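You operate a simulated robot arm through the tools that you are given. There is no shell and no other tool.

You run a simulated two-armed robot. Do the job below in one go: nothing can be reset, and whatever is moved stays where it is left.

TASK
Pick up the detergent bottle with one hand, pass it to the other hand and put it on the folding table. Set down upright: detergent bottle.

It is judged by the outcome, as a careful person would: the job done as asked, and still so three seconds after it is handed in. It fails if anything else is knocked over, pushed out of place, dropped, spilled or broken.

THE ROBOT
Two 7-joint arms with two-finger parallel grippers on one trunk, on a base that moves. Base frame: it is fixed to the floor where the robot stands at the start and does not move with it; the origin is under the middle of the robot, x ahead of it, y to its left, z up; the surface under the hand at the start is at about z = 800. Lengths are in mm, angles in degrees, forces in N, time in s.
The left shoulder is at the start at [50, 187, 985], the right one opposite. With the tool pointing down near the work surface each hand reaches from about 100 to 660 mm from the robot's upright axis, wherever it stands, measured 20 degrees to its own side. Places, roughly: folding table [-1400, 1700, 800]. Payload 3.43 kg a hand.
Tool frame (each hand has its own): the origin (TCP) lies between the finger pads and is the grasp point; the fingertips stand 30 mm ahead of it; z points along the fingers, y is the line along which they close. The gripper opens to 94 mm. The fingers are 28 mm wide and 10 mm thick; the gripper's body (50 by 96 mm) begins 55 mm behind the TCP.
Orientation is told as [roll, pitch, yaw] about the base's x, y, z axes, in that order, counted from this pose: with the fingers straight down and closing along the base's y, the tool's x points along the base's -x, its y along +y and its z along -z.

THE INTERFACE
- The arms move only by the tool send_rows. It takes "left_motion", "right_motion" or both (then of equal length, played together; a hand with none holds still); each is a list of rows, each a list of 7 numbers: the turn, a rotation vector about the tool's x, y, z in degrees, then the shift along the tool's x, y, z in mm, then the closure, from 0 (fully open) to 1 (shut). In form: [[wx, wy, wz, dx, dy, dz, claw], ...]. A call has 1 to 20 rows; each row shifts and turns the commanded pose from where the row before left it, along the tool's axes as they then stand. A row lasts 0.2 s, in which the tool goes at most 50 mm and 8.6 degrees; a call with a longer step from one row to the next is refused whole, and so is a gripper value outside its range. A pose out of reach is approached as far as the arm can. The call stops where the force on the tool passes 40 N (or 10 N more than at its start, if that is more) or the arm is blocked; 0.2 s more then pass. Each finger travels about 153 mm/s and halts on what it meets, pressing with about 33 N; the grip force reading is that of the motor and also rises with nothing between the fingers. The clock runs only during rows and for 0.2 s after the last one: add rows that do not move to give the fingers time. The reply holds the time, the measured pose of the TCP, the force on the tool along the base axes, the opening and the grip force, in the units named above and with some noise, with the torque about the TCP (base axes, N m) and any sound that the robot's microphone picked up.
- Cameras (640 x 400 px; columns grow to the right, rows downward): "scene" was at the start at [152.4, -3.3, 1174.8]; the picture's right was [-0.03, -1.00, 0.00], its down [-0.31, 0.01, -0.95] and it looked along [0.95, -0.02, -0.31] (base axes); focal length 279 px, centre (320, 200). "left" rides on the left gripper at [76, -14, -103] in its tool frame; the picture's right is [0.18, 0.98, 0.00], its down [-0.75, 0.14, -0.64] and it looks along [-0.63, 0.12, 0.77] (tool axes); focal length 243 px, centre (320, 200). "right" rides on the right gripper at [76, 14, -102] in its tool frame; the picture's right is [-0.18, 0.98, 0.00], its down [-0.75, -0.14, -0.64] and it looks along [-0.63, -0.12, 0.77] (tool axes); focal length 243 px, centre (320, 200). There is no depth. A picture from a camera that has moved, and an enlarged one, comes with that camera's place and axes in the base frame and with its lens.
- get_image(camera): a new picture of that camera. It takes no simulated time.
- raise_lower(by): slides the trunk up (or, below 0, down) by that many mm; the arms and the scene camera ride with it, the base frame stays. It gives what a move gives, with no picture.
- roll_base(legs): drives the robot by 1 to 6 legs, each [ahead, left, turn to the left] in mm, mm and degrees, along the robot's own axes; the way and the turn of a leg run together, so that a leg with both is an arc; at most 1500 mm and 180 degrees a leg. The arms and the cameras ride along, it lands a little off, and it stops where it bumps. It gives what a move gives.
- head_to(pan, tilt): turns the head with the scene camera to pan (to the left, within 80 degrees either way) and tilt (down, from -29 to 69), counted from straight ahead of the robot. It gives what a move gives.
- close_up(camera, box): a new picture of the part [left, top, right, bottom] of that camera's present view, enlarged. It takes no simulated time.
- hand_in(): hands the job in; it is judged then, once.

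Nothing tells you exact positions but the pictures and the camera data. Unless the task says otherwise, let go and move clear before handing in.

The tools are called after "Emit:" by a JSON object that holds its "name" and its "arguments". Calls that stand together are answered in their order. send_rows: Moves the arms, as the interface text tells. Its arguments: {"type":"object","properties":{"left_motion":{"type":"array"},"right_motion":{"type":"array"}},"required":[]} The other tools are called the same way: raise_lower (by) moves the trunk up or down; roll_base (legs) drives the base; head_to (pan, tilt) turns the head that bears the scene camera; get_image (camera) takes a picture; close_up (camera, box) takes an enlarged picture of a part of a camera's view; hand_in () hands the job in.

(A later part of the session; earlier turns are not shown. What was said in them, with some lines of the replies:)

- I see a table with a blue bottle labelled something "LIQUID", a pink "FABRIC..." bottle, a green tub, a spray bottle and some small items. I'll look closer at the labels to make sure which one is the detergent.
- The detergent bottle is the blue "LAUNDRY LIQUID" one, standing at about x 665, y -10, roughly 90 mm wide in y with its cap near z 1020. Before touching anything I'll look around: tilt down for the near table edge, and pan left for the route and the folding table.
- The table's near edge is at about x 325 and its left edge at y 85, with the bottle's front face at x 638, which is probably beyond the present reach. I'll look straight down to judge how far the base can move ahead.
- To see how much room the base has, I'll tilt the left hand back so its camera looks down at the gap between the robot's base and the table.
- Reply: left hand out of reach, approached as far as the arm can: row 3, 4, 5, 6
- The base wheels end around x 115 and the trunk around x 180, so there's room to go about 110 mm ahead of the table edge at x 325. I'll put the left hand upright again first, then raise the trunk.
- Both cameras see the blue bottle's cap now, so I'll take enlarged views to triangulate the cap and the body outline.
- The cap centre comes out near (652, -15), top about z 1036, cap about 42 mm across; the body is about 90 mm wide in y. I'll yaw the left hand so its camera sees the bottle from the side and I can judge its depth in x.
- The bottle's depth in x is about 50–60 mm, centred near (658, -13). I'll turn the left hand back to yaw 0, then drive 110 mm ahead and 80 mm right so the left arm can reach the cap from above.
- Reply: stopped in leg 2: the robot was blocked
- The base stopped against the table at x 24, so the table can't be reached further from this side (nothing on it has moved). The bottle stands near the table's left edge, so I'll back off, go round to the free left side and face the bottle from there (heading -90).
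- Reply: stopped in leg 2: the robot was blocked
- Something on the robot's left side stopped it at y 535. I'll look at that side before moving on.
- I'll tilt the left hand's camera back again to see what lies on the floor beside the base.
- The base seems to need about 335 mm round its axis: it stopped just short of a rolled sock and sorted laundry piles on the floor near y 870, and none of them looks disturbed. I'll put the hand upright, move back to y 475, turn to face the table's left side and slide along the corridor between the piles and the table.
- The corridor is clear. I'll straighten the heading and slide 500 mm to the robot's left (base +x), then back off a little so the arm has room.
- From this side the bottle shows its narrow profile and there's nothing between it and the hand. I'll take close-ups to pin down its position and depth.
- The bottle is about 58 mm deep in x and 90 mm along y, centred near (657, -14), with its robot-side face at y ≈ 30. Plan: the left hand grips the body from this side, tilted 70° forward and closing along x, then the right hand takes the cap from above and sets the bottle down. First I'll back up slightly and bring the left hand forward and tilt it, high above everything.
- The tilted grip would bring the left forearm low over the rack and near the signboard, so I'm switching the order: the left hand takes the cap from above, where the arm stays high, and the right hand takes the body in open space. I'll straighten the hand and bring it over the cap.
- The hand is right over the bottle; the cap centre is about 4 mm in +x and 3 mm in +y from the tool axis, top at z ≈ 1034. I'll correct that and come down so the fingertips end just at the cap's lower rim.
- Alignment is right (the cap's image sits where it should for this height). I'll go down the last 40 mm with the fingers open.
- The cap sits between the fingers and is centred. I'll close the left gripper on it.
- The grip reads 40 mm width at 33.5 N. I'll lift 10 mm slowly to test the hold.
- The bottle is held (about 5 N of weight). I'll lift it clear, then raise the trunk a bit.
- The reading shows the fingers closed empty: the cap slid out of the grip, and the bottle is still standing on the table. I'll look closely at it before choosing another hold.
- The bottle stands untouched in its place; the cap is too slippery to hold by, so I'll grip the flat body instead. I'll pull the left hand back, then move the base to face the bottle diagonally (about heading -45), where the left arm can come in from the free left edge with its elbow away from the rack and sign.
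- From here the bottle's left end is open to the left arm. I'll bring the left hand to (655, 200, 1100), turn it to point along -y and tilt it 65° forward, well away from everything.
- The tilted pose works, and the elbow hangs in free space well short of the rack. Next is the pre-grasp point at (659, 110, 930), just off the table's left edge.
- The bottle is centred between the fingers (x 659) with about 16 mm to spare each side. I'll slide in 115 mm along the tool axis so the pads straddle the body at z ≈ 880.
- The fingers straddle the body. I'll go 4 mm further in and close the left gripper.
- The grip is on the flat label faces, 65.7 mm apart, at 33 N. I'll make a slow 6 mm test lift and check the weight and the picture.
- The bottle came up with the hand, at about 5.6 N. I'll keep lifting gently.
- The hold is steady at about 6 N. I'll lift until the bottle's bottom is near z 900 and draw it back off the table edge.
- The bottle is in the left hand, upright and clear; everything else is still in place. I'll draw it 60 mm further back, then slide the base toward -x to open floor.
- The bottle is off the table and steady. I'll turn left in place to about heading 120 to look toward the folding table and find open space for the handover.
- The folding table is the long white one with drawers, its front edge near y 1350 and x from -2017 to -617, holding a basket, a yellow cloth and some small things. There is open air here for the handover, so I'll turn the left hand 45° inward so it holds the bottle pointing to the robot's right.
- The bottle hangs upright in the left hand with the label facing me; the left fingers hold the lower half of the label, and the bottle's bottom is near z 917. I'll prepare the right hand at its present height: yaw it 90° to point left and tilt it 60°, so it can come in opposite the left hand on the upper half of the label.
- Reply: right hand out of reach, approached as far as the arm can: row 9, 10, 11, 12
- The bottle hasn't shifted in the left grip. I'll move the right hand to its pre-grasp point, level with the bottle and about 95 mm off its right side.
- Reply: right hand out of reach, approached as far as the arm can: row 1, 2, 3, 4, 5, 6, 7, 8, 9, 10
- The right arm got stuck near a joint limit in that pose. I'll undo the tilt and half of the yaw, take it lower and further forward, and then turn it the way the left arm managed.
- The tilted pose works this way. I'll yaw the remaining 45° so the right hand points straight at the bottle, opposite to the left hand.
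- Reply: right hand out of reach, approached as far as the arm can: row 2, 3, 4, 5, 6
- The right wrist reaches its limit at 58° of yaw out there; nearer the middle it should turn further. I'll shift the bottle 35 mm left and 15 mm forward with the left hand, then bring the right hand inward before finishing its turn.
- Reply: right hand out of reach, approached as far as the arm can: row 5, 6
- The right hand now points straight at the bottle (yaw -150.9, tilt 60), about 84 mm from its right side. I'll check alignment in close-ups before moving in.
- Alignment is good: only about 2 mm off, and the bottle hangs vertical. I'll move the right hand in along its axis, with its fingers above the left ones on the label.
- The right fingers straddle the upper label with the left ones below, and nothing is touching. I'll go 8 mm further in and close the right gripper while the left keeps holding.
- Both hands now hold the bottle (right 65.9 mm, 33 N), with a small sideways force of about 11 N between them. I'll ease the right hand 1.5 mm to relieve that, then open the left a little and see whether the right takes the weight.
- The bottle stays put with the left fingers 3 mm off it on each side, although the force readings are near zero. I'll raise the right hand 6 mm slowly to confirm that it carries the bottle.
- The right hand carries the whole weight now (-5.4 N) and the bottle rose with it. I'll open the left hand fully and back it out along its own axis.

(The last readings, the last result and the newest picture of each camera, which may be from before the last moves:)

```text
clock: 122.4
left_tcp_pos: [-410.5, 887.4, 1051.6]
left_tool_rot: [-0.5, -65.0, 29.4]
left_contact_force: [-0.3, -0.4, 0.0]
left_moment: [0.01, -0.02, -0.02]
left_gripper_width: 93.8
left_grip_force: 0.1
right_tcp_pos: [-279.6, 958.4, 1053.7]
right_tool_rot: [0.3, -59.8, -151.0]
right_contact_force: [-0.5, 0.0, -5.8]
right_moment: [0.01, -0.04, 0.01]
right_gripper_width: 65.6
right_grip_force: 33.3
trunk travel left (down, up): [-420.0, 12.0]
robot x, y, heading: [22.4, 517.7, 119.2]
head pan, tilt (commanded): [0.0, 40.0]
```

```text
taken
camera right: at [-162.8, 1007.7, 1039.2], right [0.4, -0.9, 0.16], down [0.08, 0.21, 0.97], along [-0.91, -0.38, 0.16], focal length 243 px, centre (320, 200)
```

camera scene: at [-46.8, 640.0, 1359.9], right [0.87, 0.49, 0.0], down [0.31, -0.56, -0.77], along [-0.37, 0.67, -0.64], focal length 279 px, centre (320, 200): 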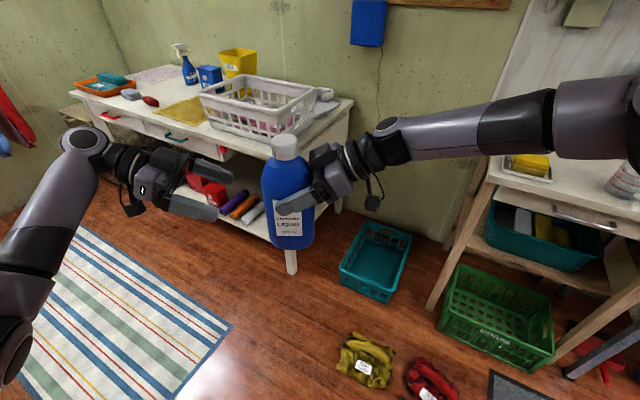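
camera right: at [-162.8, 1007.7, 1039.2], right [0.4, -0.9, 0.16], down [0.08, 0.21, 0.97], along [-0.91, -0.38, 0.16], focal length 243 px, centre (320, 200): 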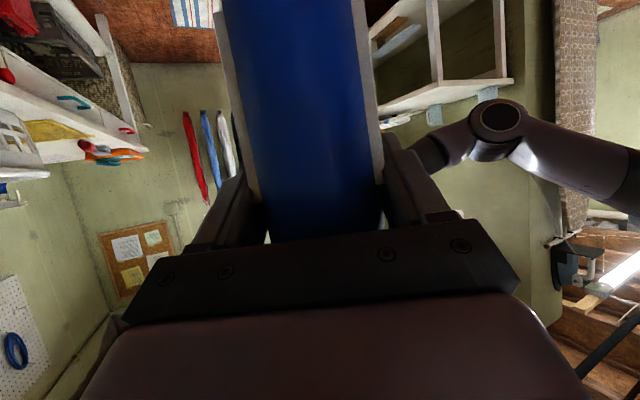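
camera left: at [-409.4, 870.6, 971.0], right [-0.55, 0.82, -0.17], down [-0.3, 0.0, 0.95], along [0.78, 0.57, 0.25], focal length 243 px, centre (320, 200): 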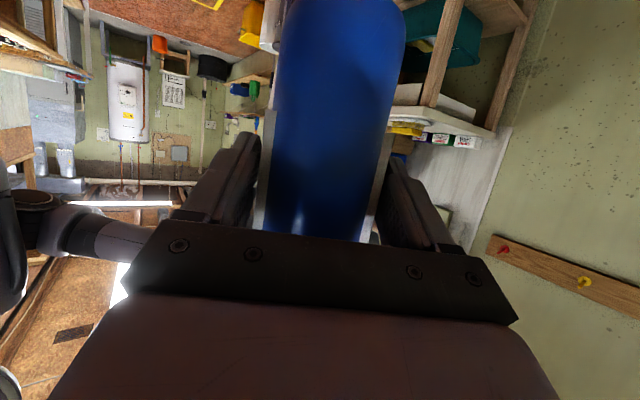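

The handover is complete and the right hand holds the bottle alone. I'll fold the left hand away (out, straightened, raised) and turn the right hand 45° so it holds the bottle from behind-right.

Emit:
{"name": "send_rows", "arguments": {"left_motion": [[0, 0, 0, 0, 0, -20, 0], [0, 0, 0, 0, 0, -20, 0], [0, 0, 0, 0, 0, -20, 0], [-6.8, 0, -3.2, 0, 0, 0, 0], [-6.8, 0, -3.2, 0, 0, 0, 0], [-6.8, 0, -3.2, 0, 0, 0, 0], [-6.8, 0, -3.2, 0, 0, 0, 0], [-6.8, 0, -3.2, 0, 0, 0, 0], [-6.8, 0, -3.2, 0, 0, 0, 0], [0, 8.1, 0, 0, 0, 0, 0], [0, 8.1, 0, 0, 0, 0, 0], [0, 8.1, 0, 0, 0, 0, 0], [0, 8.1, 0, 0, 0, 0, 0], [0, 8.1, 0, 0, 0, 0, 0], [0, 8.1, 0, 0, 0, 0, 0], [0, 8.1, 0, 0, 0, 0, 0], [0, 8.1, 0, 0, 0, 0, 0]]}}

Emit:
{"name": "send_rows", "arguments": {"right_motion": [[2.4, 0, 1.4, 0, 0, 0, 1], [4.9, 0, 2.8, 0, 0, 0, 1], [4.9, 0, 2.8, 0, 0, 0, 1], [4.9, 0, 2.8, 0, 0, 0, 1], [4.9, 0, 2.8, 0, 0, 0, 1], [4.9, 0, 2.8, 0, 0, 0, 1], [4.9, 0, 2.8, 0, 0, 0, 1], [4.9, 0, 2.8, 0, 0, 0, 1], [2.4, 0, 1.4, 0, 0, 0, 1], [0, 0, 0, 0, 0, 0, 1]]}}

Emit:
{"name": "get_image", "arguments": {"camera": "scene"}}

Emit:
{"name": "get_image", "arguments": {"camera": "right"}}

```text
clock: 126.0
left_tcp_pos: [-458.4, 860.5, 1077.5]
left_tool_rot: [-0.1, 0.2, 74.3]
left_contact_force: [0.3, -0.4, 0.2]
left_moment: [-0.01, -0.03, 0.0]
left_gripper_width: 94.2
left_grip_force: 0.0
right_tcp_pos: [-278.5, 959.2, 1053.9]
right_tool_rot: [0.2, -59.8, -151.0]
right_contact_force: [-0.2, 0.6, -5.1]
right_moment: [0.01, -0.05, -0.03]
right_gripper_width: 65.6
right_grip_force: 32.5
trunk travel left (down, up): [-420.0, 12.0]
robot x, y, heading: [23.5, 516.6, 119.4]
head pan, tilt (commanded): [0.0, 40.0]
```

```text
clock: 128.2
left_tcp_pos: [-458.8, 859.9, 1076.7]
left_tool_rot: [-0.2, 0.1, 74.2]
left_contact_force: [0.3, 0.0, 0.4]
left_moment: [-0.02, -0.01, 0.0]
left_gripper_width: 94.0
left_grip_force: 0.0
right_tcp_pos: [-279.0, 958.5, 1054.2]
right_tool_rot: [-0.2, -59.8, 164.5]
right_contact_force: [0.0, -0.6, -4.9]
right_moment: [-0.02, -0.05, -0.01]
right_gripper_width: 65.5
right_grip_force: 33.1
trunk travel left (down, up): [-420.0, 12.0]
robot x, y, heading: [21.8, 516.2, 119.4]
head pan, tilt (commanded): [0.0, 40.0]
```

```text
taken
camera scene: at [-46.7, 640.1, 1359.9], right [0.87, 0.49, 0.0], down [0.31, -0.56, -0.77], along [-0.37, 0.67, -0.64], focal length 279 px, centre (320, 200)
```

scene: 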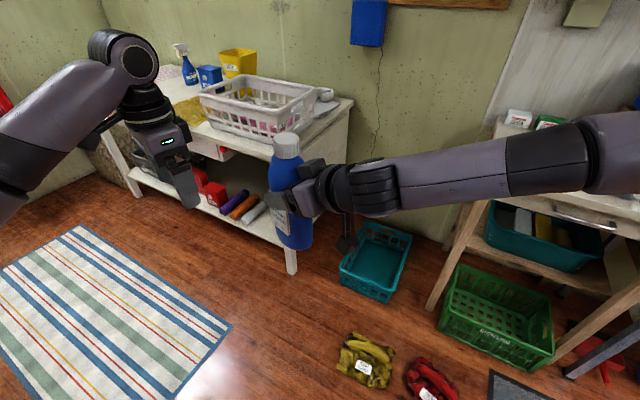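

```text
taken
camera right: at [-161.6, 909.3, 1039.1], right [-0.36, -0.92, 0.16], down [0.21, 0.09, 0.97], along [-0.91, 0.38, 0.16], focal length 243 px, centre (320, 200)
```

right: 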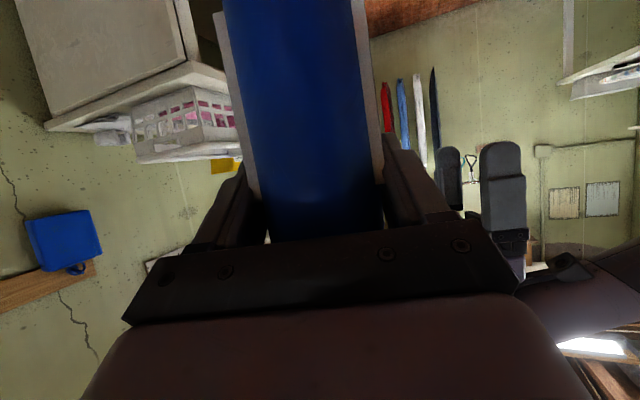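

The bottle is still upright in the right hand. I'll pull the left hand back and up, turn to face the folding table squarely (heading 90), and start sliding left along the room.

Emit:
{"name": "send_rows", "arguments": {"left_motion": [[0, 0, 0, 21.9, -21.9, -14.6, 0], [0, 0, 0, 21.9, -21.9, -14.6, 0], [0, 0, 0, 21.9, -21.9, -14.6, 0], [0, 0, 0, 21.9, -21.9, -14.6, 0], [0, 0, 0, 21.9, -21.9, -14.6, 0]]}}

Emit:
{"name": "roll_base", "arguments": {"legs": [[0, 0, -29.3], [0, 400, 0]]}}

Emit:
{"name": "head_to", "arguments": {"pan": 35, "tilt": 35}}

Emit:
{"name": "get_image", "arguments": {"camera": "scene"}}

```text
clock: 129.4
left_tcp_pos: [-382.2, 722.4, 1151.3]
left_tool_rot: [-0.1, 0.1, 74.2]
left_contact_force: [-0.7, -0.1, 0.6]
left_moment: [0.03, 0.0, 0.0]
left_gripper_width: 94.1
left_grip_force: 0.0
right_tcp_pos: [-279.4, 958.9, 1052.6]
right_tool_rot: [-0.4, -59.9, 164.6]
right_contact_force: [-0.5, -0.6, -5.2]
right_moment: [-0.06, -0.05, 0.0]
right_gripper_width: 65.7
right_grip_force: 33.1
trunk travel left (down, up): [-420.0, 12.0]
robot x, y, heading: [22.5, 518.3, 119.1]
head pan, tilt (commanded): [0.0, 40.0]
```

```text
clock: 134.9
left_tcp_pos: [-633.1, 892.7, 1151.5]
left_tool_rot: [-0.2, 0.0, 45.3]
left_contact_force: [-0.8, 0.8, -0.6]
left_moment: [0.03, 0.02, 0.01]
left_gripper_width: 93.8
left_grip_force: 0.1
right_tcp_pos: [-429.7, 1048.1, 1053.7]
right_tool_rot: [-0.4, -59.8, 135.7]
right_contact_force: [-0.1, -0.1, -4.1]
right_moment: [-0.06, -0.06, 0.01]
right_gripper_width: 65.7
right_grip_force: 33.0
trunk travel left (down, up): [-420.0, 12.0]
robot x, y, heading: [-376.9, 515.0, 90.5]
head pan, tilt (commanded): [0.0, 40.0]
```

```text
clock: 135.9
left_tcp_pos: [-632.8, 893.7, 1152.1]
left_tool_rot: [-0.1, 0.2, 45.3]
left_contact_force: [0.7, -0.5, 0.1]
left_moment: [0.0, -0.01, 0.0]
left_gripper_width: 93.9
left_grip_force: 0.1
right_tcp_pos: [-429.1, 1048.1, 1052.7]
right_tool_rot: [-0.3, -59.8, 135.6]
right_contact_force: [0.4, 0.5, -5.9]
right_moment: [-0.07, -0.04, -0.01]
right_gripper_width: 65.8
right_grip_force: 32.6
trunk travel left (down, up): [-420.0, 12.0]
robot x, y, heading: [-380.8, 516.9, 90.3]
head pan, tilt (commanded): [35.0, 35.0]
```

```text
taken
camera scene: at [-429.6, 644.5, 1367.4], right [0.82, 0.58, 0.0], down [0.33, -0.47, -0.82], along [-0.47, 0.67, -0.57], focal length 279 px, centre (320, 200)
```

scene: 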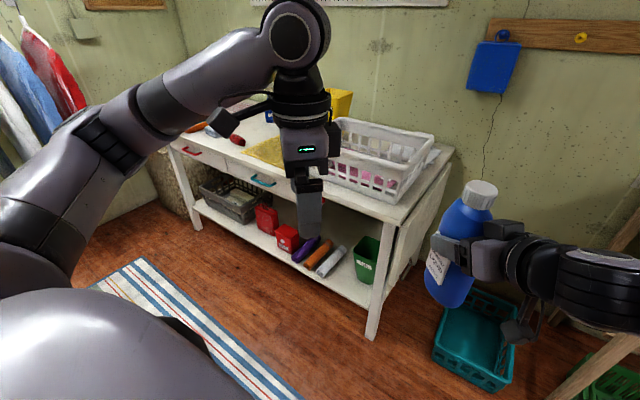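

The bottle is steady and the way along the rug is clear. I'll continue left to about x -1430.

Emit:
{"name": "roll_base", "arguments": {"legs": [[0, 500, 0], [0, 550, 0]]}}

Emit:
{"name": "head_to", "arguments": {"pan": 0, "tilt": 30}}

Emit:
{"name": "get_image", "arguments": {"camera": "scene"}}

```text
clock: 145.8
left_tcp_pos: [-1694.0, 877.4, 1152.0]
left_tool_rot: [-0.1, 0.1, 45.8]
left_contact_force: [0.2, 0.2, 0.0]
left_moment: [0.0, 0.0, 0.01]
left_gripper_width: 94.2
left_grip_force: 0.2
right_tcp_pos: [-1491.8, 1032.7, 1052.6]
right_tool_rot: [-0.2, -59.8, 136.1]
right_contact_force: [0.0, -0.2, -4.5]
right_moment: [-0.03, -0.05, -0.06]
right_gripper_width: 65.7
right_grip_force: 33.3
trunk travel left (down, up): [-420.0, 12.0]
robot x, y, heading: [-1434.8, 501.3, 90.8]
head pan, tilt (commanded): [35.0, 35.0]
```

```text
clock: 146.8
left_tcp_pos: [-1694.5, 877.3, 1152.1]
left_tool_rot: [-0.1, 0.1, 45.7]
left_contact_force: [0.5, 0.4, -0.4]
left_moment: [0.01, 0.02, -0.01]
left_gripper_width: 94.2
left_grip_force: 0.1
right_tcp_pos: [-1491.5, 1034.0, 1053.4]
right_tool_rot: [-0.3, -59.8, 136.1]
right_contact_force: [0.0, -0.3, -4.9]
right_moment: [0.02, -0.05, -0.02]
right_gripper_width: 65.4
right_grip_force: 33.0
trunk travel left (down, up): [-420.0, 12.0]
robot x, y, heading: [-1436.5, 499.0, 90.8]
head pan, tilt (commanded): [0.0, 30.0]
```

```text
taken
camera scene: at [-1437.7, 649.4, 1375.2], right [1.0, 0.01, 0.0], down [0.01, -0.5, -0.87], along [-0.01, 0.87, -0.5], focal length 279 px, centre (320, 200)
```

scene: 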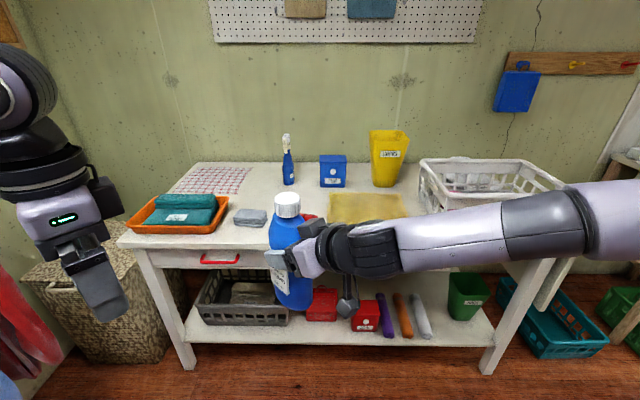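

The table is in view: tray and grey cloth at left, yellow cloth in the middle (x -1410..-1120, y from 1487), basket at right, spray bottle and boxes at the back. The part hidden behind the bottle needs a clear look, so I'll roll closer and use the left hand's camera over the front of the table.

Emit:
{"name": "roll_base", "arguments": {"legs": [[200, 0, -0.8], [150, 0, 0]]}}

Emit:
{"name": "get_image", "arguments": {"camera": "scene"}}

Emit:
{"name": "get_image", "arguments": {"camera": "left"}}

Emit:
{"name": "get_image", "arguments": {"camera": "right"}}

```text
clock: 149.4
left_tcp_pos: [-1686.3, 1234.2, 1150.5]
left_tool_rot: [-0.2, 0.0, 44.7]
left_contact_force: [0.3, 0.3, -0.1]
left_moment: [-0.02, -0.02, -0.01]
left_gripper_width: 94.2
left_grip_force: 0.1
right_tcp_pos: [-1480.2, 1387.2, 1051.8]
right_tool_rot: [-0.2, -59.7, 134.9]
right_contact_force: [0.2, 0.6, -5.1]
right_moment: [-0.06, -0.04, -0.01]
right_gripper_width: 65.6
right_grip_force: 33.2
trunk travel left (down, up): [-420.0, 12.0]
robot x, y, heading: [-1437.8, 847.6, 89.7]
head pan, tilt (commanded): [0.0, 30.0]
```

```text
taken
camera scene: at [-1435.0, 1001.7, 1375.1], right [1.0, 0.0, 0.0], down [0.0, -0.5, -0.87], along [0.0, 0.87, -0.5], focal length 279 px, centre (320, 200)
```

scene: 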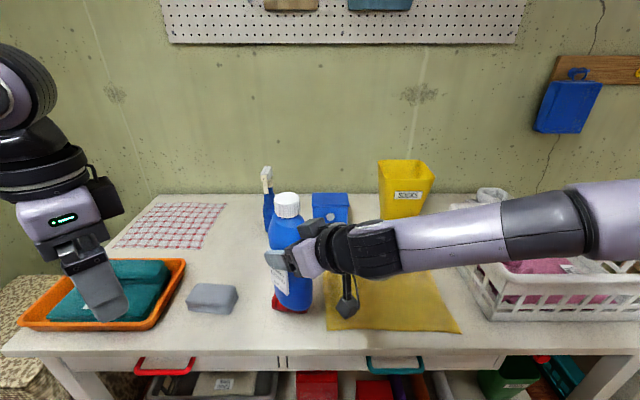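

```text
taken
camera left: at [-1730.3, 1171.1, 1252.9], right [-0.82, 0.57, 0.0], down [0.44, 0.63, 0.64], along [0.37, 0.53, -0.77], focal length 243 px, centre (320, 200)
```

left: 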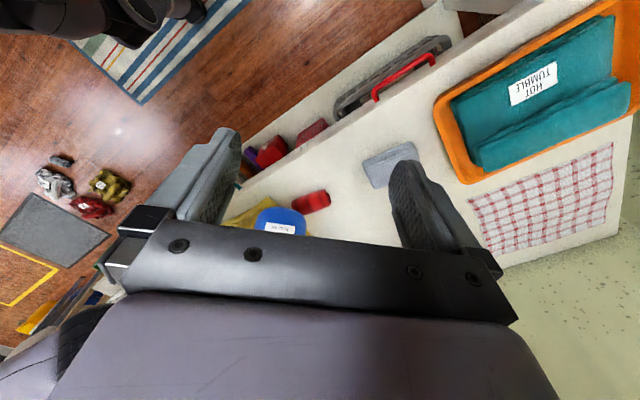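

```text
taken
camera right: at [-1402.7, 1286.1, 1038.5], right [-0.76, -0.63, 0.16], down [0.22, -0.03, 0.97], along [-0.61, 0.78, 0.16], focal length 243 px, centre (320, 200)
```

right: 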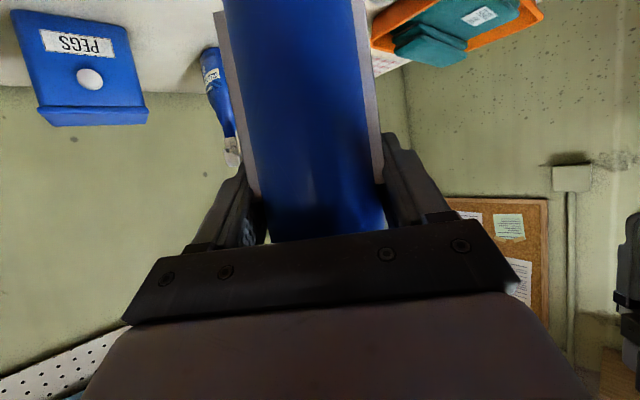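

Now I can see a free white patch on the table around (-1540, 1600), behind the red roll, right of the grey cloth, left of the yellow cloth and in front of the spray bottle. I'll roll 130 mm closer (still short of the table front) and then carry the bottle over that patch at its present height.

Emit:
{"name": "roll_base", "arguments": {"legs": [[130, 0, 0]]}}

Emit:
{"name": "head_to", "arguments": {"pan": 5, "tilt": 42}}

Emit:
{"name": "get_image", "arguments": {"camera": "scene"}}

Emit:
{"name": "get_image", "arguments": {"camera": "left"}}

```text
clock: 150.7
left_tcp_pos: [-1685.0, 1363.3, 1151.6]
left_tool_rot: [-0.2, 0.0, 44.4]
left_contact_force: [0.7, 0.9, -0.4]
left_moment: [-0.04, -0.04, 0.0]
left_gripper_width: 94.1
left_grip_force: 0.0
right_tcp_pos: [-1479.2, 1516.9, 1052.4]
right_tool_rot: [-0.2, -59.7, 134.7]
right_contact_force: [0.4, 0.1, -5.5]
right_moment: [-0.01, 0.0, -0.03]
right_gripper_width: 65.4
right_grip_force: 33.1
trunk travel left (down, up): [-420.0, 12.0]
robot x, y, heading: [-1437.9, 981.2, 89.4]
head pan, tilt (commanded): [0.0, 30.0]
```

```text
clock: 151.4
left_tcp_pos: [-1683.6, 1362.6, 1152.4]
left_tool_rot: [-0.1, 0.1, 44.4]
left_contact_force: [-0.7, 0.6, -0.2]
left_moment: [0.01, 0.04, -0.01]
left_gripper_width: 93.9
left_grip_force: 0.1
right_tcp_pos: [-1477.3, 1514.8, 1051.6]
right_tool_rot: [-0.4, -59.7, 134.8]
right_contact_force: [-0.1, 0.0, -5.1]
right_moment: [-0.03, -0.02, -0.01]
right_gripper_width: 65.7
right_grip_force: 33.2
trunk travel left (down, up): [-420.0, 12.0]
robot x, y, heading: [-1431.9, 979.7, 89.7]
head pan, tilt (commanded): [5.0, 42.0]
```

```text
taken
camera scene: at [-1440.9, 1122.6, 1357.0], right [1.0, 0.08, 0.0], down [0.05, -0.67, -0.74], along [-0.06, 0.74, -0.67], focal length 279 px, centre (320, 200)
```

scene: 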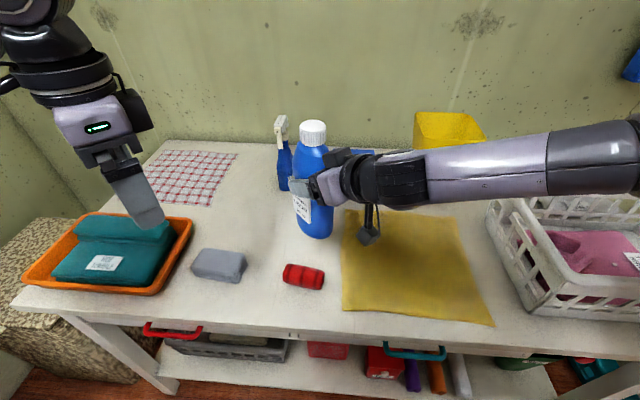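

```text
taken
camera left: at [-1728.3, 1300.1, 1253.2], right [-0.82, 0.57, 0.0], down [0.44, 0.63, 0.64], along [0.37, 0.52, -0.77], focal length 243 px, centre (320, 200)
```

left: 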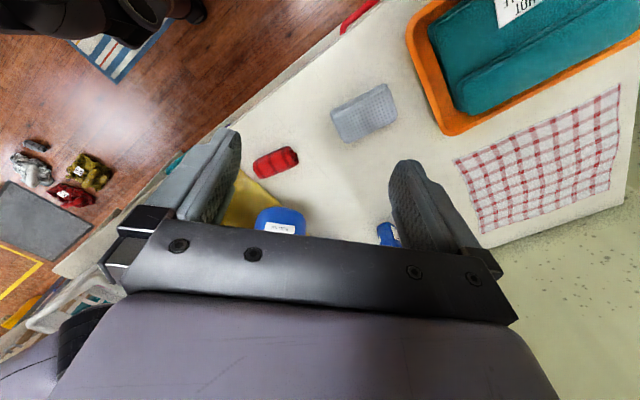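

The patch is clear, at about (-1535, 1605). I'll move the bottle over it horizontally, slowly.

Emit:
{"name": "send_rows", "arguments": {"right_motion": [[0, 0, 0, -3.8, -1.8, 6.5, 1], [0, 0, 0, -7.6, -3.7, 13, 1], [0, 0, 0, -7.6, -3.7, 13, 1], [0, 0, 0, -7.6, -3.7, 13, 1], [0, 0, 0, -7.6, -3.7, 13, 1], [0, 0, 0, -7.6, -3.7, 13, 1], [0, 0, 0, -3.8, -1.8, 6.5, 1], [0, 0, 0, 0, 0, 0, 1]]}}

Emit:
{"name": "get_image", "arguments": {"camera": "scene"}}

Emit:
{"name": "get_image", "arguments": {"camera": "right"}}

```text
clock: 153.2
left_tcp_pos: [-1684.2, 1363.1, 1151.1]
left_tool_rot: [-0.1, 0.0, 44.4]
left_contact_force: [0.0, 0.0, 1.0]
left_moment: [-0.01, -0.03, 0.0]
left_gripper_width: 93.9
left_grip_force: 0.0
right_tcp_pos: [-1524.5, 1596.3, 1052.2]
right_tool_rot: [-0.4, -59.6, 134.8]
right_contact_force: [-0.7, -0.3, -4.9]
right_moment: [-0.05, 0.0, 0.01]
right_gripper_width: 65.4
right_grip_force: 33.5
trunk travel left (down, up): [-420.0, 12.0]
robot x, y, heading: [-1432.4, 981.0, 89.6]
head pan, tilt (commanded): [5.0, 42.0]
```

```text
taken
camera scene: at [-1440.9, 1122.6, 1356.9], right [1.0, 0.08, 0.0], down [0.05, -0.67, -0.74], along [-0.06, 0.74, -0.67], focal length 279 px, centre (320, 200)
```

scene: 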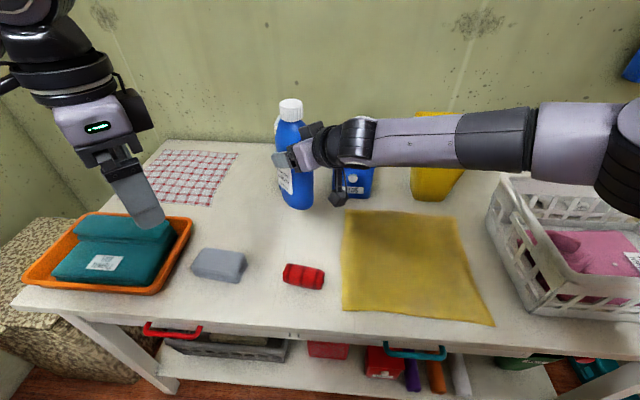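

```text
taken
camera right: at [-1447.4, 1494.5, 1038.2], right [-0.77, -0.62, 0.16], down [0.22, -0.03, 0.97], along [-0.6, 0.78, 0.16], focal length 243 px, centre (320, 200)
```

right: 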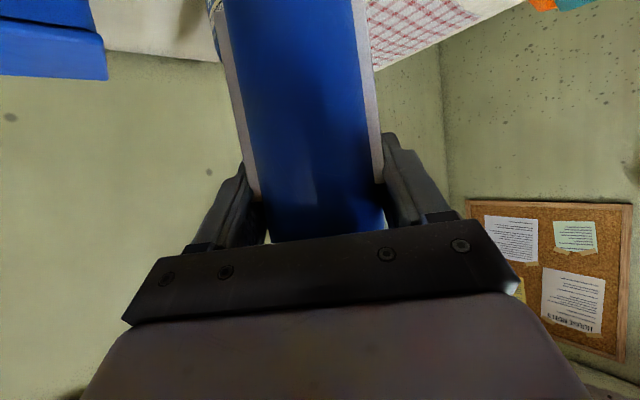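

The bottle is above the free patch, but the right elbow hangs over the laundry basket and would sink toward it. I'll slide the base 180 mm left (the bottle passes over clear table) and bring the hand back over the patch, so the elbow comes down clear of the basket.

Emit:
{"name": "roll_base", "arguments": {"legs": [[0, 90, 0], [0, 90, 0.3]]}}

Emit:
{"name": "send_rows", "arguments": {"right_motion": [[0, 0, 0, 2.6, -5.3, -4.6, 1], [0, 0, 0, 5.3, -10.6, -9.1, 1], [0, 0, 0, 5.3, -10.6, -9.1, 1], [0, 0, 0, 5.3, -10.6, -9.1, 1], [0, 0, 0, 5.3, -10.6, -9.1, 1], [0, 0, 0, 5.3, -10.6, -9.1, 1], [0, 0, 0, 5.3, -10.6, -9.1, 1], [0, 0, 0, 5.3, -10.6, -9.1, 1], [0, 0, 0, 5.3, -10.6, -9.1, 1], [0, 0, 0, 5.3, -10.6, -9.1, 1], [0, 0, 0, 5.3, -10.6, -9.1, 1], [0, 0, 0, 5.3, -10.6, -9.1, 1], [0, 0, 0, 2.6, -5.3, -4.6, 1], [0, 0, 0, 0, 0, 0, 1]]}}

Emit:
{"name": "head_to", "arguments": {"pan": -15, "tilt": 42}}

Emit:
{"name": "get_image", "arguments": {"camera": "scene"}}

```text
clock: 155.8
left_tcp_pos: [-1866.9, 1363.3, 1150.8]
left_tool_rot: [0.0, 0.1, 44.7]
left_contact_force: [0.4, -0.1, 0.7]
left_moment: [0.02, -0.03, 0.01]
left_gripper_width: 93.9
left_grip_force: 0.0
right_tcp_pos: [-1709.7, 1596.2, 1052.6]
right_tool_rot: [-0.2, -59.7, 135.1]
right_contact_force: [-0.3, -1.0, -4.9]
right_moment: [-0.05, -0.05, -0.03]
right_gripper_width: 65.7
right_grip_force: 32.8
trunk travel left (down, up): [-420.0, 12.0]
robot x, y, heading: [-1619.5, 977.8, 89.9]
head pan, tilt (commanded): [5.0, 42.0]
```

```text
clock: 158.8
left_tcp_pos: [-1866.8, 1362.5, 1151.6]
left_tool_rot: [-0.1, 0.1, 44.9]
left_contact_force: [0.0, -0.3, 1.2]
left_moment: [-0.01, 0.0, 0.03]
left_gripper_width: 94.1
left_grip_force: 0.1
right_tcp_pos: [-1530.0, 1597.4, 1052.2]
right_tool_rot: [-0.2, -59.7, 135.1]
right_contact_force: [0.2, 0.2, -4.9]
right_moment: [-0.09, -0.04, -0.01]
right_gripper_width: 65.5
right_grip_force: 32.9
trunk travel left (down, up): [-420.0, 12.0]
robot x, y, heading: [-1618.4, 984.7, 89.9]
head pan, tilt (commanded): [5.0, 42.0]
```

```text
clock: 159.6
left_tcp_pos: [-1866.8, 1363.3, 1150.2]
left_tool_rot: [-0.1, 0.0, 44.7]
left_contact_force: [0.2, -0.5, 1.3]
left_moment: [-0.03, 0.02, -0.02]
left_gripper_width: 93.9
left_grip_force: 0.1
right_tcp_pos: [-1529.5, 1598.0, 1053.2]
right_tool_rot: [-0.3, -59.7, 134.9]
right_contact_force: [0.1, 0.9, -5.9]
right_moment: [-0.04, -0.04, -0.01]
right_gripper_width: 65.7
right_grip_force: 32.7
trunk travel left (down, up): [-420.0, 12.0]
robot x, y, heading: [-1617.1, 982.6, 89.9]
head pan, tilt (commanded): [-15.0, 42.0]
```

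```text
taken
camera scene: at [-1593.7, 1121.3, 1356.9], right [0.97, -0.26, 0.0], down [-0.17, -0.65, -0.74], along [0.19, 0.72, -0.67], focal length 279 px, centre (320, 200)
```

scene: 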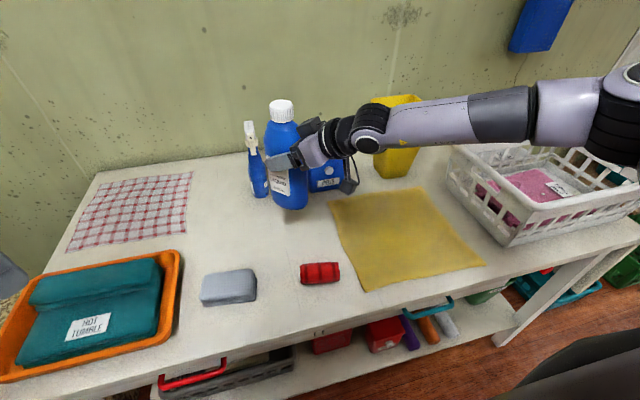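

The elbow is in front of the table and high, so nothing is under it. I'll lower the bottle 100 mm toward the free patch.

Emit:
{"name": "send_rows", "arguments": {"right_motion": [[0, 0, 0, 4.3, 0, 2.5, 1], [0, 0, 0, 8.64, 0, 5.04, 1], [0, 0, 0, 8.64, 0, 5.04, 1], [0, 0, 0, 8.64, 0, 5.04, 1], [0, 0, 0, 8.64, 0, 5.04, 1], [0, 0, 0, 8.64, 0, 5.04, 1], [0, 0, 0, 8.64, 0, 5.04, 1], [0, 0, 0, 8.64, 0, 5.04, 1], [0, 0, 0, 8.64, 0, 5.04, 1], [0, 0, 0, 8.64, 0, 5.04, 1], [0, 0, 0, 4.3, 0, 2.5, 1], [0, 0, 0, 0, 0, 0, 1]]}}

Emit:
{"name": "get_image", "arguments": {"camera": "scene"}}

Emit:
{"name": "close_up", "arguments": {"camera": "scene", "box": [220, 110, 380, 260]}}

Emit:
{"name": "get_image", "arguments": {"camera": "right"}}

```text
clock: 162.2
left_tcp_pos: [-1867.4, 1363.8, 1151.7]
left_tool_rot: [-0.1, 0.1, 44.6]
left_contact_force: [1.5, -0.2, -0.1]
left_moment: [-0.01, 0.02, 0.01]
left_gripper_width: 93.7
left_grip_force: 0.0
right_tcp_pos: [-1529.5, 1596.2, 952.8]
right_tool_rot: [-0.4, -59.7, 135.1]
right_contact_force: [0.5, 0.6, -5.6]
right_moment: [-0.03, -0.03, 0.02]
right_gripper_width: 65.7
right_grip_force: 33.1
trunk travel left (down, up): [-420.0, 12.0]
robot x, y, heading: [-1615.4, 984.5, 89.8]
head pan, tilt (commanded): [-15.0, 42.0]
```

```text
taken
camera scene: at [-1593.6, 1121.3, 1356.9], right [0.97, -0.26, 0.0], down [-0.17, -0.65, -0.74], along [0.19, 0.72, -0.67], focal length 279 px, centre (320, 200)
```

scene: 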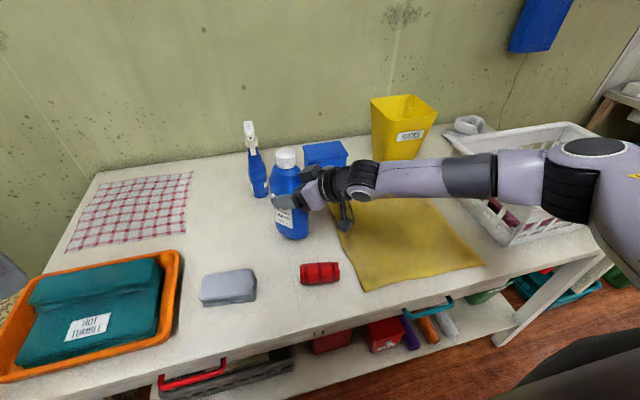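

```text
2.67 times, centred on (300, 185) of scene
camera zoom: at [-1593.6, 1121.3, 1356.9], right [0.97, -0.26, 0.0], down [-0.17, -0.65, -0.74], along [0.19, 0.72, -0.67], focal length 744 px, centre (373, 240)
```

zoom: 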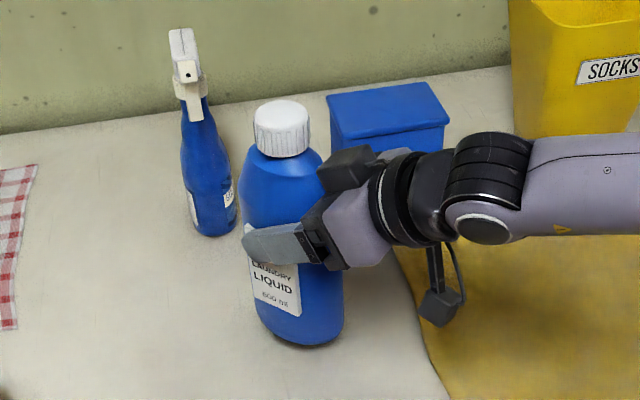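

```text
taken
camera right: at [-1451.7, 1495.3, 939.0], right [-0.76, -0.63, 0.16], down [0.22, -0.03, 0.97], along [-0.61, 0.78, 0.16], focal length 243 px, centre (320, 200)
```

right: 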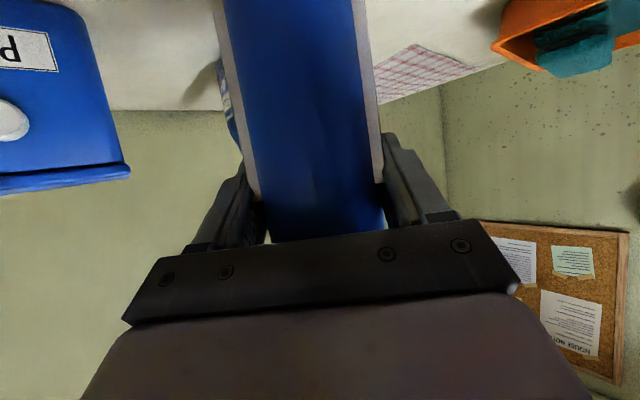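

The bottle's bottom is about 20 mm above the table and still upright. I'll go down gently in small steps and watch the force.

Emit:
{"name": "send_rows", "arguments": {"right_motion": [[0, 0, 0, 2.6, 0, 1.5, 1], [0, 0, 0, 2.6, 0, 1.5, 1], [0, 0, 0, 2.6, 0, 1.5, 1], [0, 0, 0, 2.6, 0, 1.5, 1], [0, 0, 0, 2.6, 0, 1.5, 1], [0, 0, 0, 0, 0, 0, 1]]}}

Emit:
{"name": "close_up", "arguments": {"camera": "scene", "box": [220, 110, 380, 260]}}

```text
clock: 163.6
left_tcp_pos: [-1867.1, 1363.1, 1150.4]
left_tool_rot: [-0.1, 0.0, 44.7]
left_contact_force: [-0.1, -0.1, -0.7]
left_moment: [-0.02, -0.02, 0.02]
left_gripper_width: 94.2
left_grip_force: 0.1
right_tcp_pos: [-1528.1, 1595.5, 939.1]
right_tool_rot: [-0.3, -59.7, 134.9]
right_contact_force: [0.0, 0.0, -4.8]
right_moment: [-0.02, -0.01, -0.02]
right_gripper_width: 65.6
right_grip_force: 33.7
trunk travel left (down, up): [-420.0, 12.0]
robot x, y, heading: [-1618.2, 979.8, 89.9]
head pan, tilt (commanded): [-15.0, 42.0]
```

```text
2.67 times, centred on (300, 185) of scene
camera zoom: at [-1593.7, 1121.3, 1356.9], right [0.97, -0.26, 0.0], down [-0.17, -0.65, -0.74], along [0.19, 0.72, -0.67], focal length 744 px, centre (373, 240)
```

zoom: 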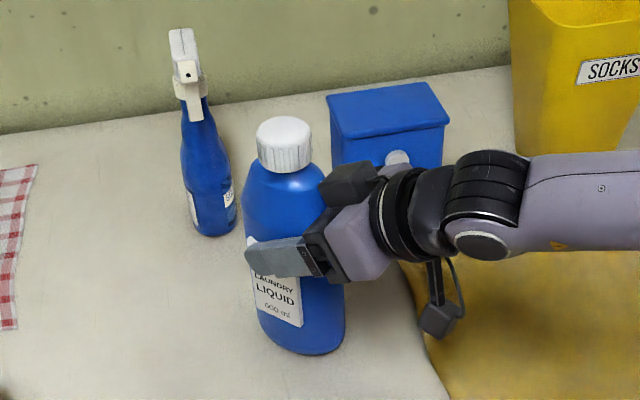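

Emit:
{"name": "send_rows", "arguments": {"right_motion": [[0, 0, 0, 1.7, 0, 1.0, 1], [0, 0, 0, 1.7, 0, 1.0, 1], [0, 0, 0, 1.7, 0, 1.0, 1], [0, 0, 0, 0, 0, 0, 1]]}}

```text
clock: 164.6
left_tcp_pos: [-1867.2, 1363.2, 1151.9]
left_tool_rot: [-0.1, 0.1, 44.8]
left_contact_force: [0.7, 0.1, 0.4]
left_moment: [-0.01, 0.03, -0.01]
left_gripper_width: 93.9
left_grip_force: 0.1
right_tcp_pos: [-1528.9, 1596.4, 933.9]
right_tool_rot: [-0.4, -59.8, 135.2]
right_contact_force: [1.5, -0.2, -2.2]
right_moment: [-0.16, -0.15, -0.02]
right_gripper_width: 65.8
right_grip_force: 33.1
trunk travel left (down, up): [-420.0, 12.0]
robot x, y, heading: [-1614.1, 984.3, 89.6]
head pan, tilt (commanded): [-15.0, 42.0]
```

First contact: the table takes about half the weight. I'll lower another 2 mm in tiny steps.

Emit:
{"name": "send_rows", "arguments": {"right_motion": [[0, 0, 0, 0.86, 0, 0.5, 1], [0, 0, 0, 0, 0, 0, 1], [0, 0, 0, 0.86, 0, 0.5, 1], [0, 0, 0, 0, 0, 0, 1]]}}

Emit:
{"name": "close_up", "arguments": {"camera": "scene", "box": [220, 110, 380, 260]}}

```text
clock: 165.6
left_tcp_pos: [-1866.9, 1361.6, 1151.2]
left_tool_rot: [-0.1, -0.1, 44.6]
left_contact_force: [-0.1, 0.1, 0.0]
left_moment: [0.02, 0.0, 0.05]
left_gripper_width: 94.0
left_grip_force: 0.2
right_tcp_pos: [-1530.4, 1595.6, 933.5]
right_tool_rot: [-0.6, -59.9, 135.2]
right_contact_force: [2.6, -0.5, 7.8]
right_moment: [-0.53, -0.65, 0.07]
right_gripper_width: 65.7
right_grip_force: 33.3
trunk travel left (down, up): [-420.0, 12.0]
robot x, y, heading: [-1618.5, 982.0, 89.8]
head pan, tilt (commanded): [-15.0, 42.0]
```

```text
2.67 times, centred on (300, 185) of scene
camera zoom: at [-1593.6, 1119.8, 1357.3], right [0.97, -0.26, 0.0], down [-0.18, -0.65, -0.74], along [0.19, 0.72, -0.67], focal length 744 px, centre (373, 240)
```

zoom: 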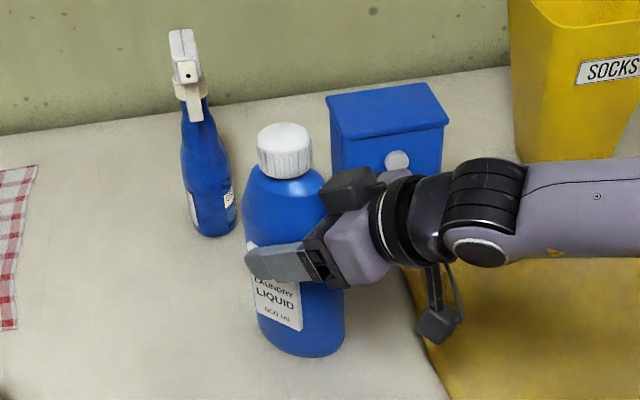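

The table now pushes back with about 13 N, mainly under the edge nearest the hand, so the bottle leans very slightly. I'll tilt the hand about a degree to bring the base flat.

Emit:
{"name": "send_rows", "arguments": {"right_motion": [[0, 0.5, 0, -0.4, 0, -0.25, 1], [0, 0.5, 0, 0, 0, 0, 1], [0, 0, 0, 0, 0, 0, 1]]}}

```text
clock: 166.4
left_tcp_pos: [-1867.8, 1361.6, 1151.9]
left_tool_rot: [-0.1, -0.1, 44.8]
left_contact_force: [-0.1, 0.7, 1.3]
left_moment: [0.0, -0.01, -0.02]
left_gripper_width: 94.1
left_grip_force: 0.0
right_tcp_pos: [-1531.9, 1595.9, 934.0]
right_tool_rot: [-0.3, -59.0, 135.1]
right_contact_force: [-1.7, 3.4, 8.1]
right_moment: [0.49, 0.76, -0.1]
right_gripper_width: 65.9
right_grip_force: 33.0
trunk travel left (down, up): [-420.0, 12.0]
robot x, y, heading: [-1615.7, 984.4, 89.9]
head pan, tilt (commanded): [-15.0, 42.0]
```

The moment flipped sign, so flat lies about half a degree back.

Emit:
{"name": "send_rows", "arguments": {"right_motion": [[0, -0.45, 0, 0, 0, 0, 1], [0, 0, 0, 0, 0, 0, 1]]}}

```text
clock: 167.0
left_tcp_pos: [-1866.9, 1362.0, 1153.1]
left_tool_rot: [-0.1, 0.0, 44.7]
left_contact_force: [0.3, -1.1, 0.9]
left_moment: [0.0, 0.0, 0.02]
left_gripper_width: 93.9
left_grip_force: 0.0
right_tcp_pos: [-1530.4, 1596.1, 933.9]
right_tool_rot: [-0.4, -59.2, 135.2]
right_contact_force: [-0.8, 1.6, 12.3]
right_moment: [-0.47, -0.01, 0.03]
right_gripper_width: 65.9
right_grip_force: 33.2
trunk travel left (down, up): [-420.0, 12.0]
robot x, y, heading: [-1614.8, 978.1, 89.6]
head pan, tilt (commanded): [-15.0, 42.0]
```

It now sits flat. I'll take off most of the pressing force, then open the right gripper a little and check that the bottle stands on its own.

Emit:
{"name": "send_rows", "arguments": {"right_motion": [[0, 0, 0, -0.6, 0, -0.35, 1], [0, 0, 0, 0, 0, 0, 1], [0, 0, 0, 0, 0, 0, 0.22], [0, 0, 0, 0, 0, 0, 0.22], [0, 0, 0, 0, 0, 0, 0.22]]}}

Emit:
{"name": "close_up", "arguments": {"camera": "scene", "box": [220, 110, 380, 260]}}

Emit:
{"name": "get_image", "arguments": {"camera": "right"}}

```text
clock: 168.2
left_tcp_pos: [-1867.8, 1361.6, 1152.3]
left_tool_rot: [-0.1, 0.1, 44.7]
left_contact_force: [0.2, -0.2, 1.0]
left_moment: [-0.04, -0.05, -0.02]
left_gripper_width: 94.0
left_grip_force: 0.1
right_tcp_pos: [-1529.9, 1595.9, 931.0]
right_tool_rot: [-0.3, -59.3, 135.1]
right_contact_force: [0.5, 0.3, 0.5]
right_moment: [-0.02, 0.02, -0.01]
right_gripper_width: 73.4
right_grip_force: 0.2
trunk travel left (down, up): [-420.0, 12.0]
robot x, y, heading: [-1617.2, 980.9, 89.8]
head pan, tilt (commanded): [-15.0, 42.0]
```

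```text
2.67 times, centred on (300, 185) of scene
camera zoom: at [-1593.7, 1120.6, 1357.0], right [0.97, -0.26, 0.0], down [-0.17, -0.65, -0.74], along [0.19, 0.72, -0.67], focal length 744 px, centre (373, 240)
```

zoom: 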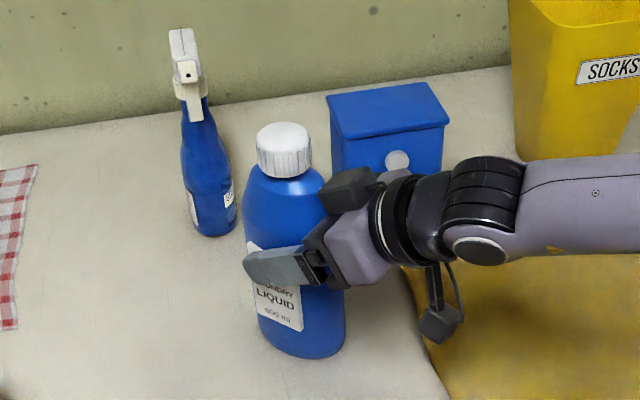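

```text
taken
camera right: at [-1451.0, 1495.1, 918.9], right [-0.76, -0.63, 0.16], down [0.21, -0.02, 0.98], along [-0.61, 0.78, 0.15], focal length 243 px, centre (320, 200)
```

right: 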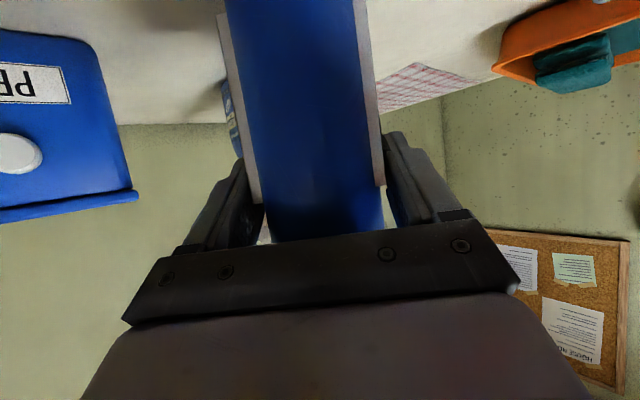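

The bottle stands by itself with no load on the hand. I'll open fully and back the right hand out slowly along its axis.

Emit:
{"name": "send_rows", "arguments": {"right_motion": [[0, 0, 0, 0, 0, 0, 0], [0, 0, 0, 0, 0, 0, 0], [0, 0, 0, 0, 0, -6, 0], [0, 0, 0, 0, 0, -10, 0], [0, 0, 0, 0, 0, -12, 0], [0, 0, 0, 0, 0, -15, 0], [0, 0, 0, 0, 0, -15, 0], [0, 0, 0, 0, 0, -15, 0], [0, 0, 0, 0, 0, -15, 0], [0, 0, 0, 0, 0, -15, 0], [0, 0, 0, 0, 0, -15, 0], [0, 0, 0, 0, 0, 0, 0]]}}

Emit:
{"name": "get_image", "arguments": {"camera": "scene"}}

Emit:
{"name": "get_image", "arguments": {"camera": "right"}}

```text
clock: 170.8
left_tcp_pos: [-1866.4, 1363.6, 1152.0]
left_tool_rot: [-0.1, 0.2, 44.7]
left_contact_force: [-0.4, -0.3, -0.5]
left_moment: [0.0, 0.03, 0.0]
left_gripper_width: 93.9
left_grip_force: 0.1
right_tcp_pos: [-1456.9, 1525.0, 991.9]
right_tool_rot: [-0.3, -59.1, 135.1]
right_contact_force: [0.3, 0.1, -0.3]
right_moment: [0.01, 0.0, 0.0]
right_gripper_width: 94.0
right_grip_force: 0.1
trunk travel left (down, up): [-420.0, 12.0]
robot x, y, heading: [-1614.6, 982.6, 89.6]
head pan, tilt (commanded): [-15.0, 42.0]
```

```text
taken
camera scene: at [-1593.8, 1120.8, 1357.0], right [0.97, -0.26, 0.0], down [-0.17, -0.65, -0.74], along [0.19, 0.72, -0.67], focal length 279 px, centre (320, 200)
```

scene: 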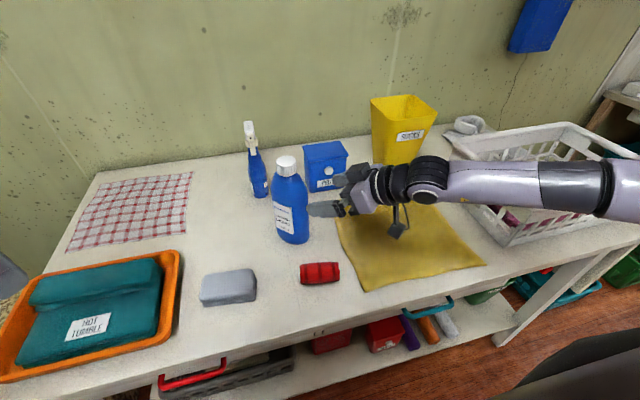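

```text
taken
camera right: at [-1380.3, 1423.1, 979.2], right [-0.76, -0.63, 0.16], down [0.21, -0.02, 0.98], along [-0.61, 0.78, 0.15], focal length 243 px, centre (320, 200)
```

right: 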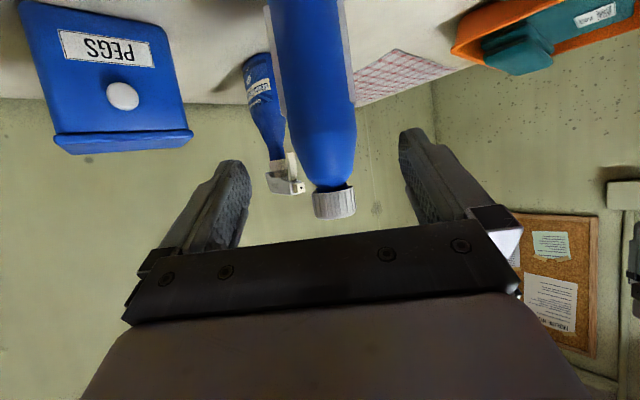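

The bottle stands upright on the folding table and the hand is clear of it. I'll lift the right hand further away and back the base off, then check everything.

Emit:
{"name": "send_rows", "arguments": {"right_motion": [[0, 0, 0, -10, 0, -15, 0], [0, 0, 0, -15, 0, -20, 0], [0, 0, 0, -15, 0, -20, 0], [0, 0, 0, -15, 0, -20, 0], [0, 0, 0, 0, 0, 0, 0]]}}

Emit:
{"name": "roll_base", "arguments": {"legs": [[-250, 0, 0]]}}

Emit:
{"name": "head_to", "arguments": {"pan": -5, "tilt": 35}}

Emit:
{"name": "get_image", "arguments": {"camera": "scene"}}

Emit:
{"name": "close_up", "arguments": {"camera": "scene", "box": [240, 120, 420, 280]}}

```text
clock: 172.0
left_tcp_pos: [-1867.9, 1362.9, 1150.9]
left_tool_rot: [-0.1, 0.0, 44.6]
left_contact_force: [-0.4, 0.1, -0.8]
left_moment: [-0.01, -0.01, 0.01]
left_gripper_width: 94.0
left_grip_force: 0.1
right_tcp_pos: [-1431.5, 1497.1, 1079.9]
right_tool_rot: [-0.4, -59.1, 135.1]
right_contact_force: [-0.1, 0.3, 0.0]
right_moment: [0.01, 0.0, 0.0]
right_gripper_width: 94.0
right_grip_force: 0.1
trunk travel left (down, up): [-420.0, 12.0]
robot x, y, heading: [-1614.8, 979.1, 90.0]
head pan, tilt (commanded): [-15.0, 42.0]
```

```text
clock: 173.8
left_tcp_pos: [-1868.6, 1108.0, 1151.0]
left_tool_rot: [0.0, 0.0, 44.8]
left_contact_force: [0.7, -0.4, -0.1]
left_moment: [0.01, -0.02, 0.01]
left_gripper_width: 94.0
left_grip_force: 0.0
right_tcp_pos: [-1433.5, 1243.1, 1078.1]
right_tool_rot: [-0.4, -59.2, 135.1]
right_contact_force: [-0.2, -0.5, 0.0]
right_moment: [0.01, 0.02, -0.01]
right_gripper_width: 94.0
right_grip_force: 0.1
trunk travel left (down, up): [-420.0, 12.0]
robot x, y, heading: [-1618.6, 732.9, 89.8]
head pan, tilt (commanded): [-15.0, 42.0]
```

```text
clock: 174.6
left_tcp_pos: [-1868.0, 1108.9, 1152.1]
left_tool_rot: [-0.2, 0.1, 44.8]
left_contact_force: [-0.1, -0.8, 0.4]
left_moment: [-0.02, 0.04, -0.03]
left_gripper_width: 94.0
left_grip_force: 0.0
right_tcp_pos: [-1433.6, 1243.6, 1078.5]
right_tool_rot: [-0.3, -59.2, 135.2]
right_contact_force: [-0.2, -0.6, 0.3]
right_moment: [-0.01, -0.02, -0.01]
right_gripper_width: 94.4
right_grip_force: 0.0
trunk travel left (down, up): [-420.0, 12.0]
robot x, y, heading: [-1618.4, 729.9, 89.8]
head pan, tilt (commanded): [-5.0, 35.0]
```

```text
taken
camera scene: at [-1608.3, 874.3, 1367.5], right [1.0, -0.09, 0.0], down [-0.05, -0.57, -0.82], along [0.07, 0.82, -0.57], focal length 279 px, centre (320, 200)
```

scene: 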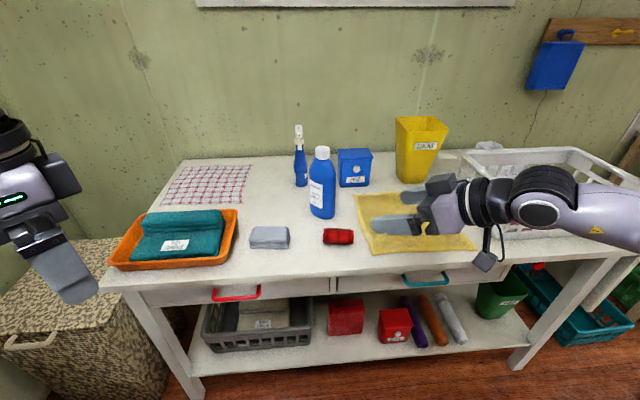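

```text
2.50 times, centred on (330, 200) of scene
camera zoom: at [-1608.3, 874.3, 1367.5], right [1.0, -0.09, 0.0], down [-0.05, -0.57, -0.82], along [0.07, 0.82, -0.57], focal length 697 px, centre (295, 200)
```

zoom: 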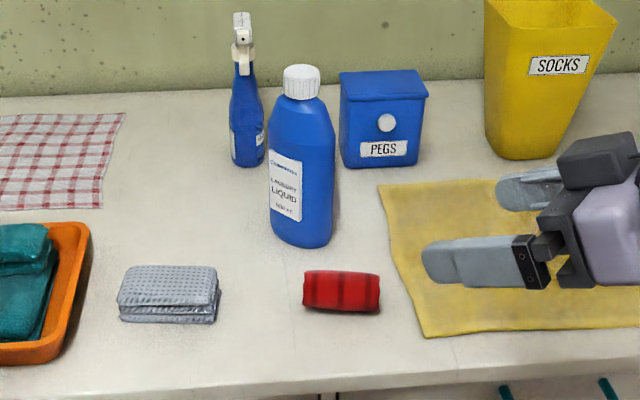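

The blue detergent bottle stands upright on the folding table, and nothing around it has moved. Both hands are empty and clear, so I'm handing the job in.

Emit:
{"name": "hand_in", "arguments": {}}

```text
The job is handed in.
```

The blue laundry-liquid bottle is standing upright on the folding table, and the job has been handed in. The left hand picked it up, passed it to the right hand in mid-air, and the right hand set it down on a clear patch. The last pictures show it standing on its own, with nothing around it disturbed.

- **First pick attempt:** I gripped the bottle by its cap, and the cap slipped out as I lifted. The bottle stayed upright in its place, and I then gripped it by the body instead.
- **Base contacts:** While finding a position, the base was stopped twice. The first stop was against the work table. The second was on its left side, close to a rolled sock and the sorted laundry piles on the floor. The pictures after each stop showed nothing moved.
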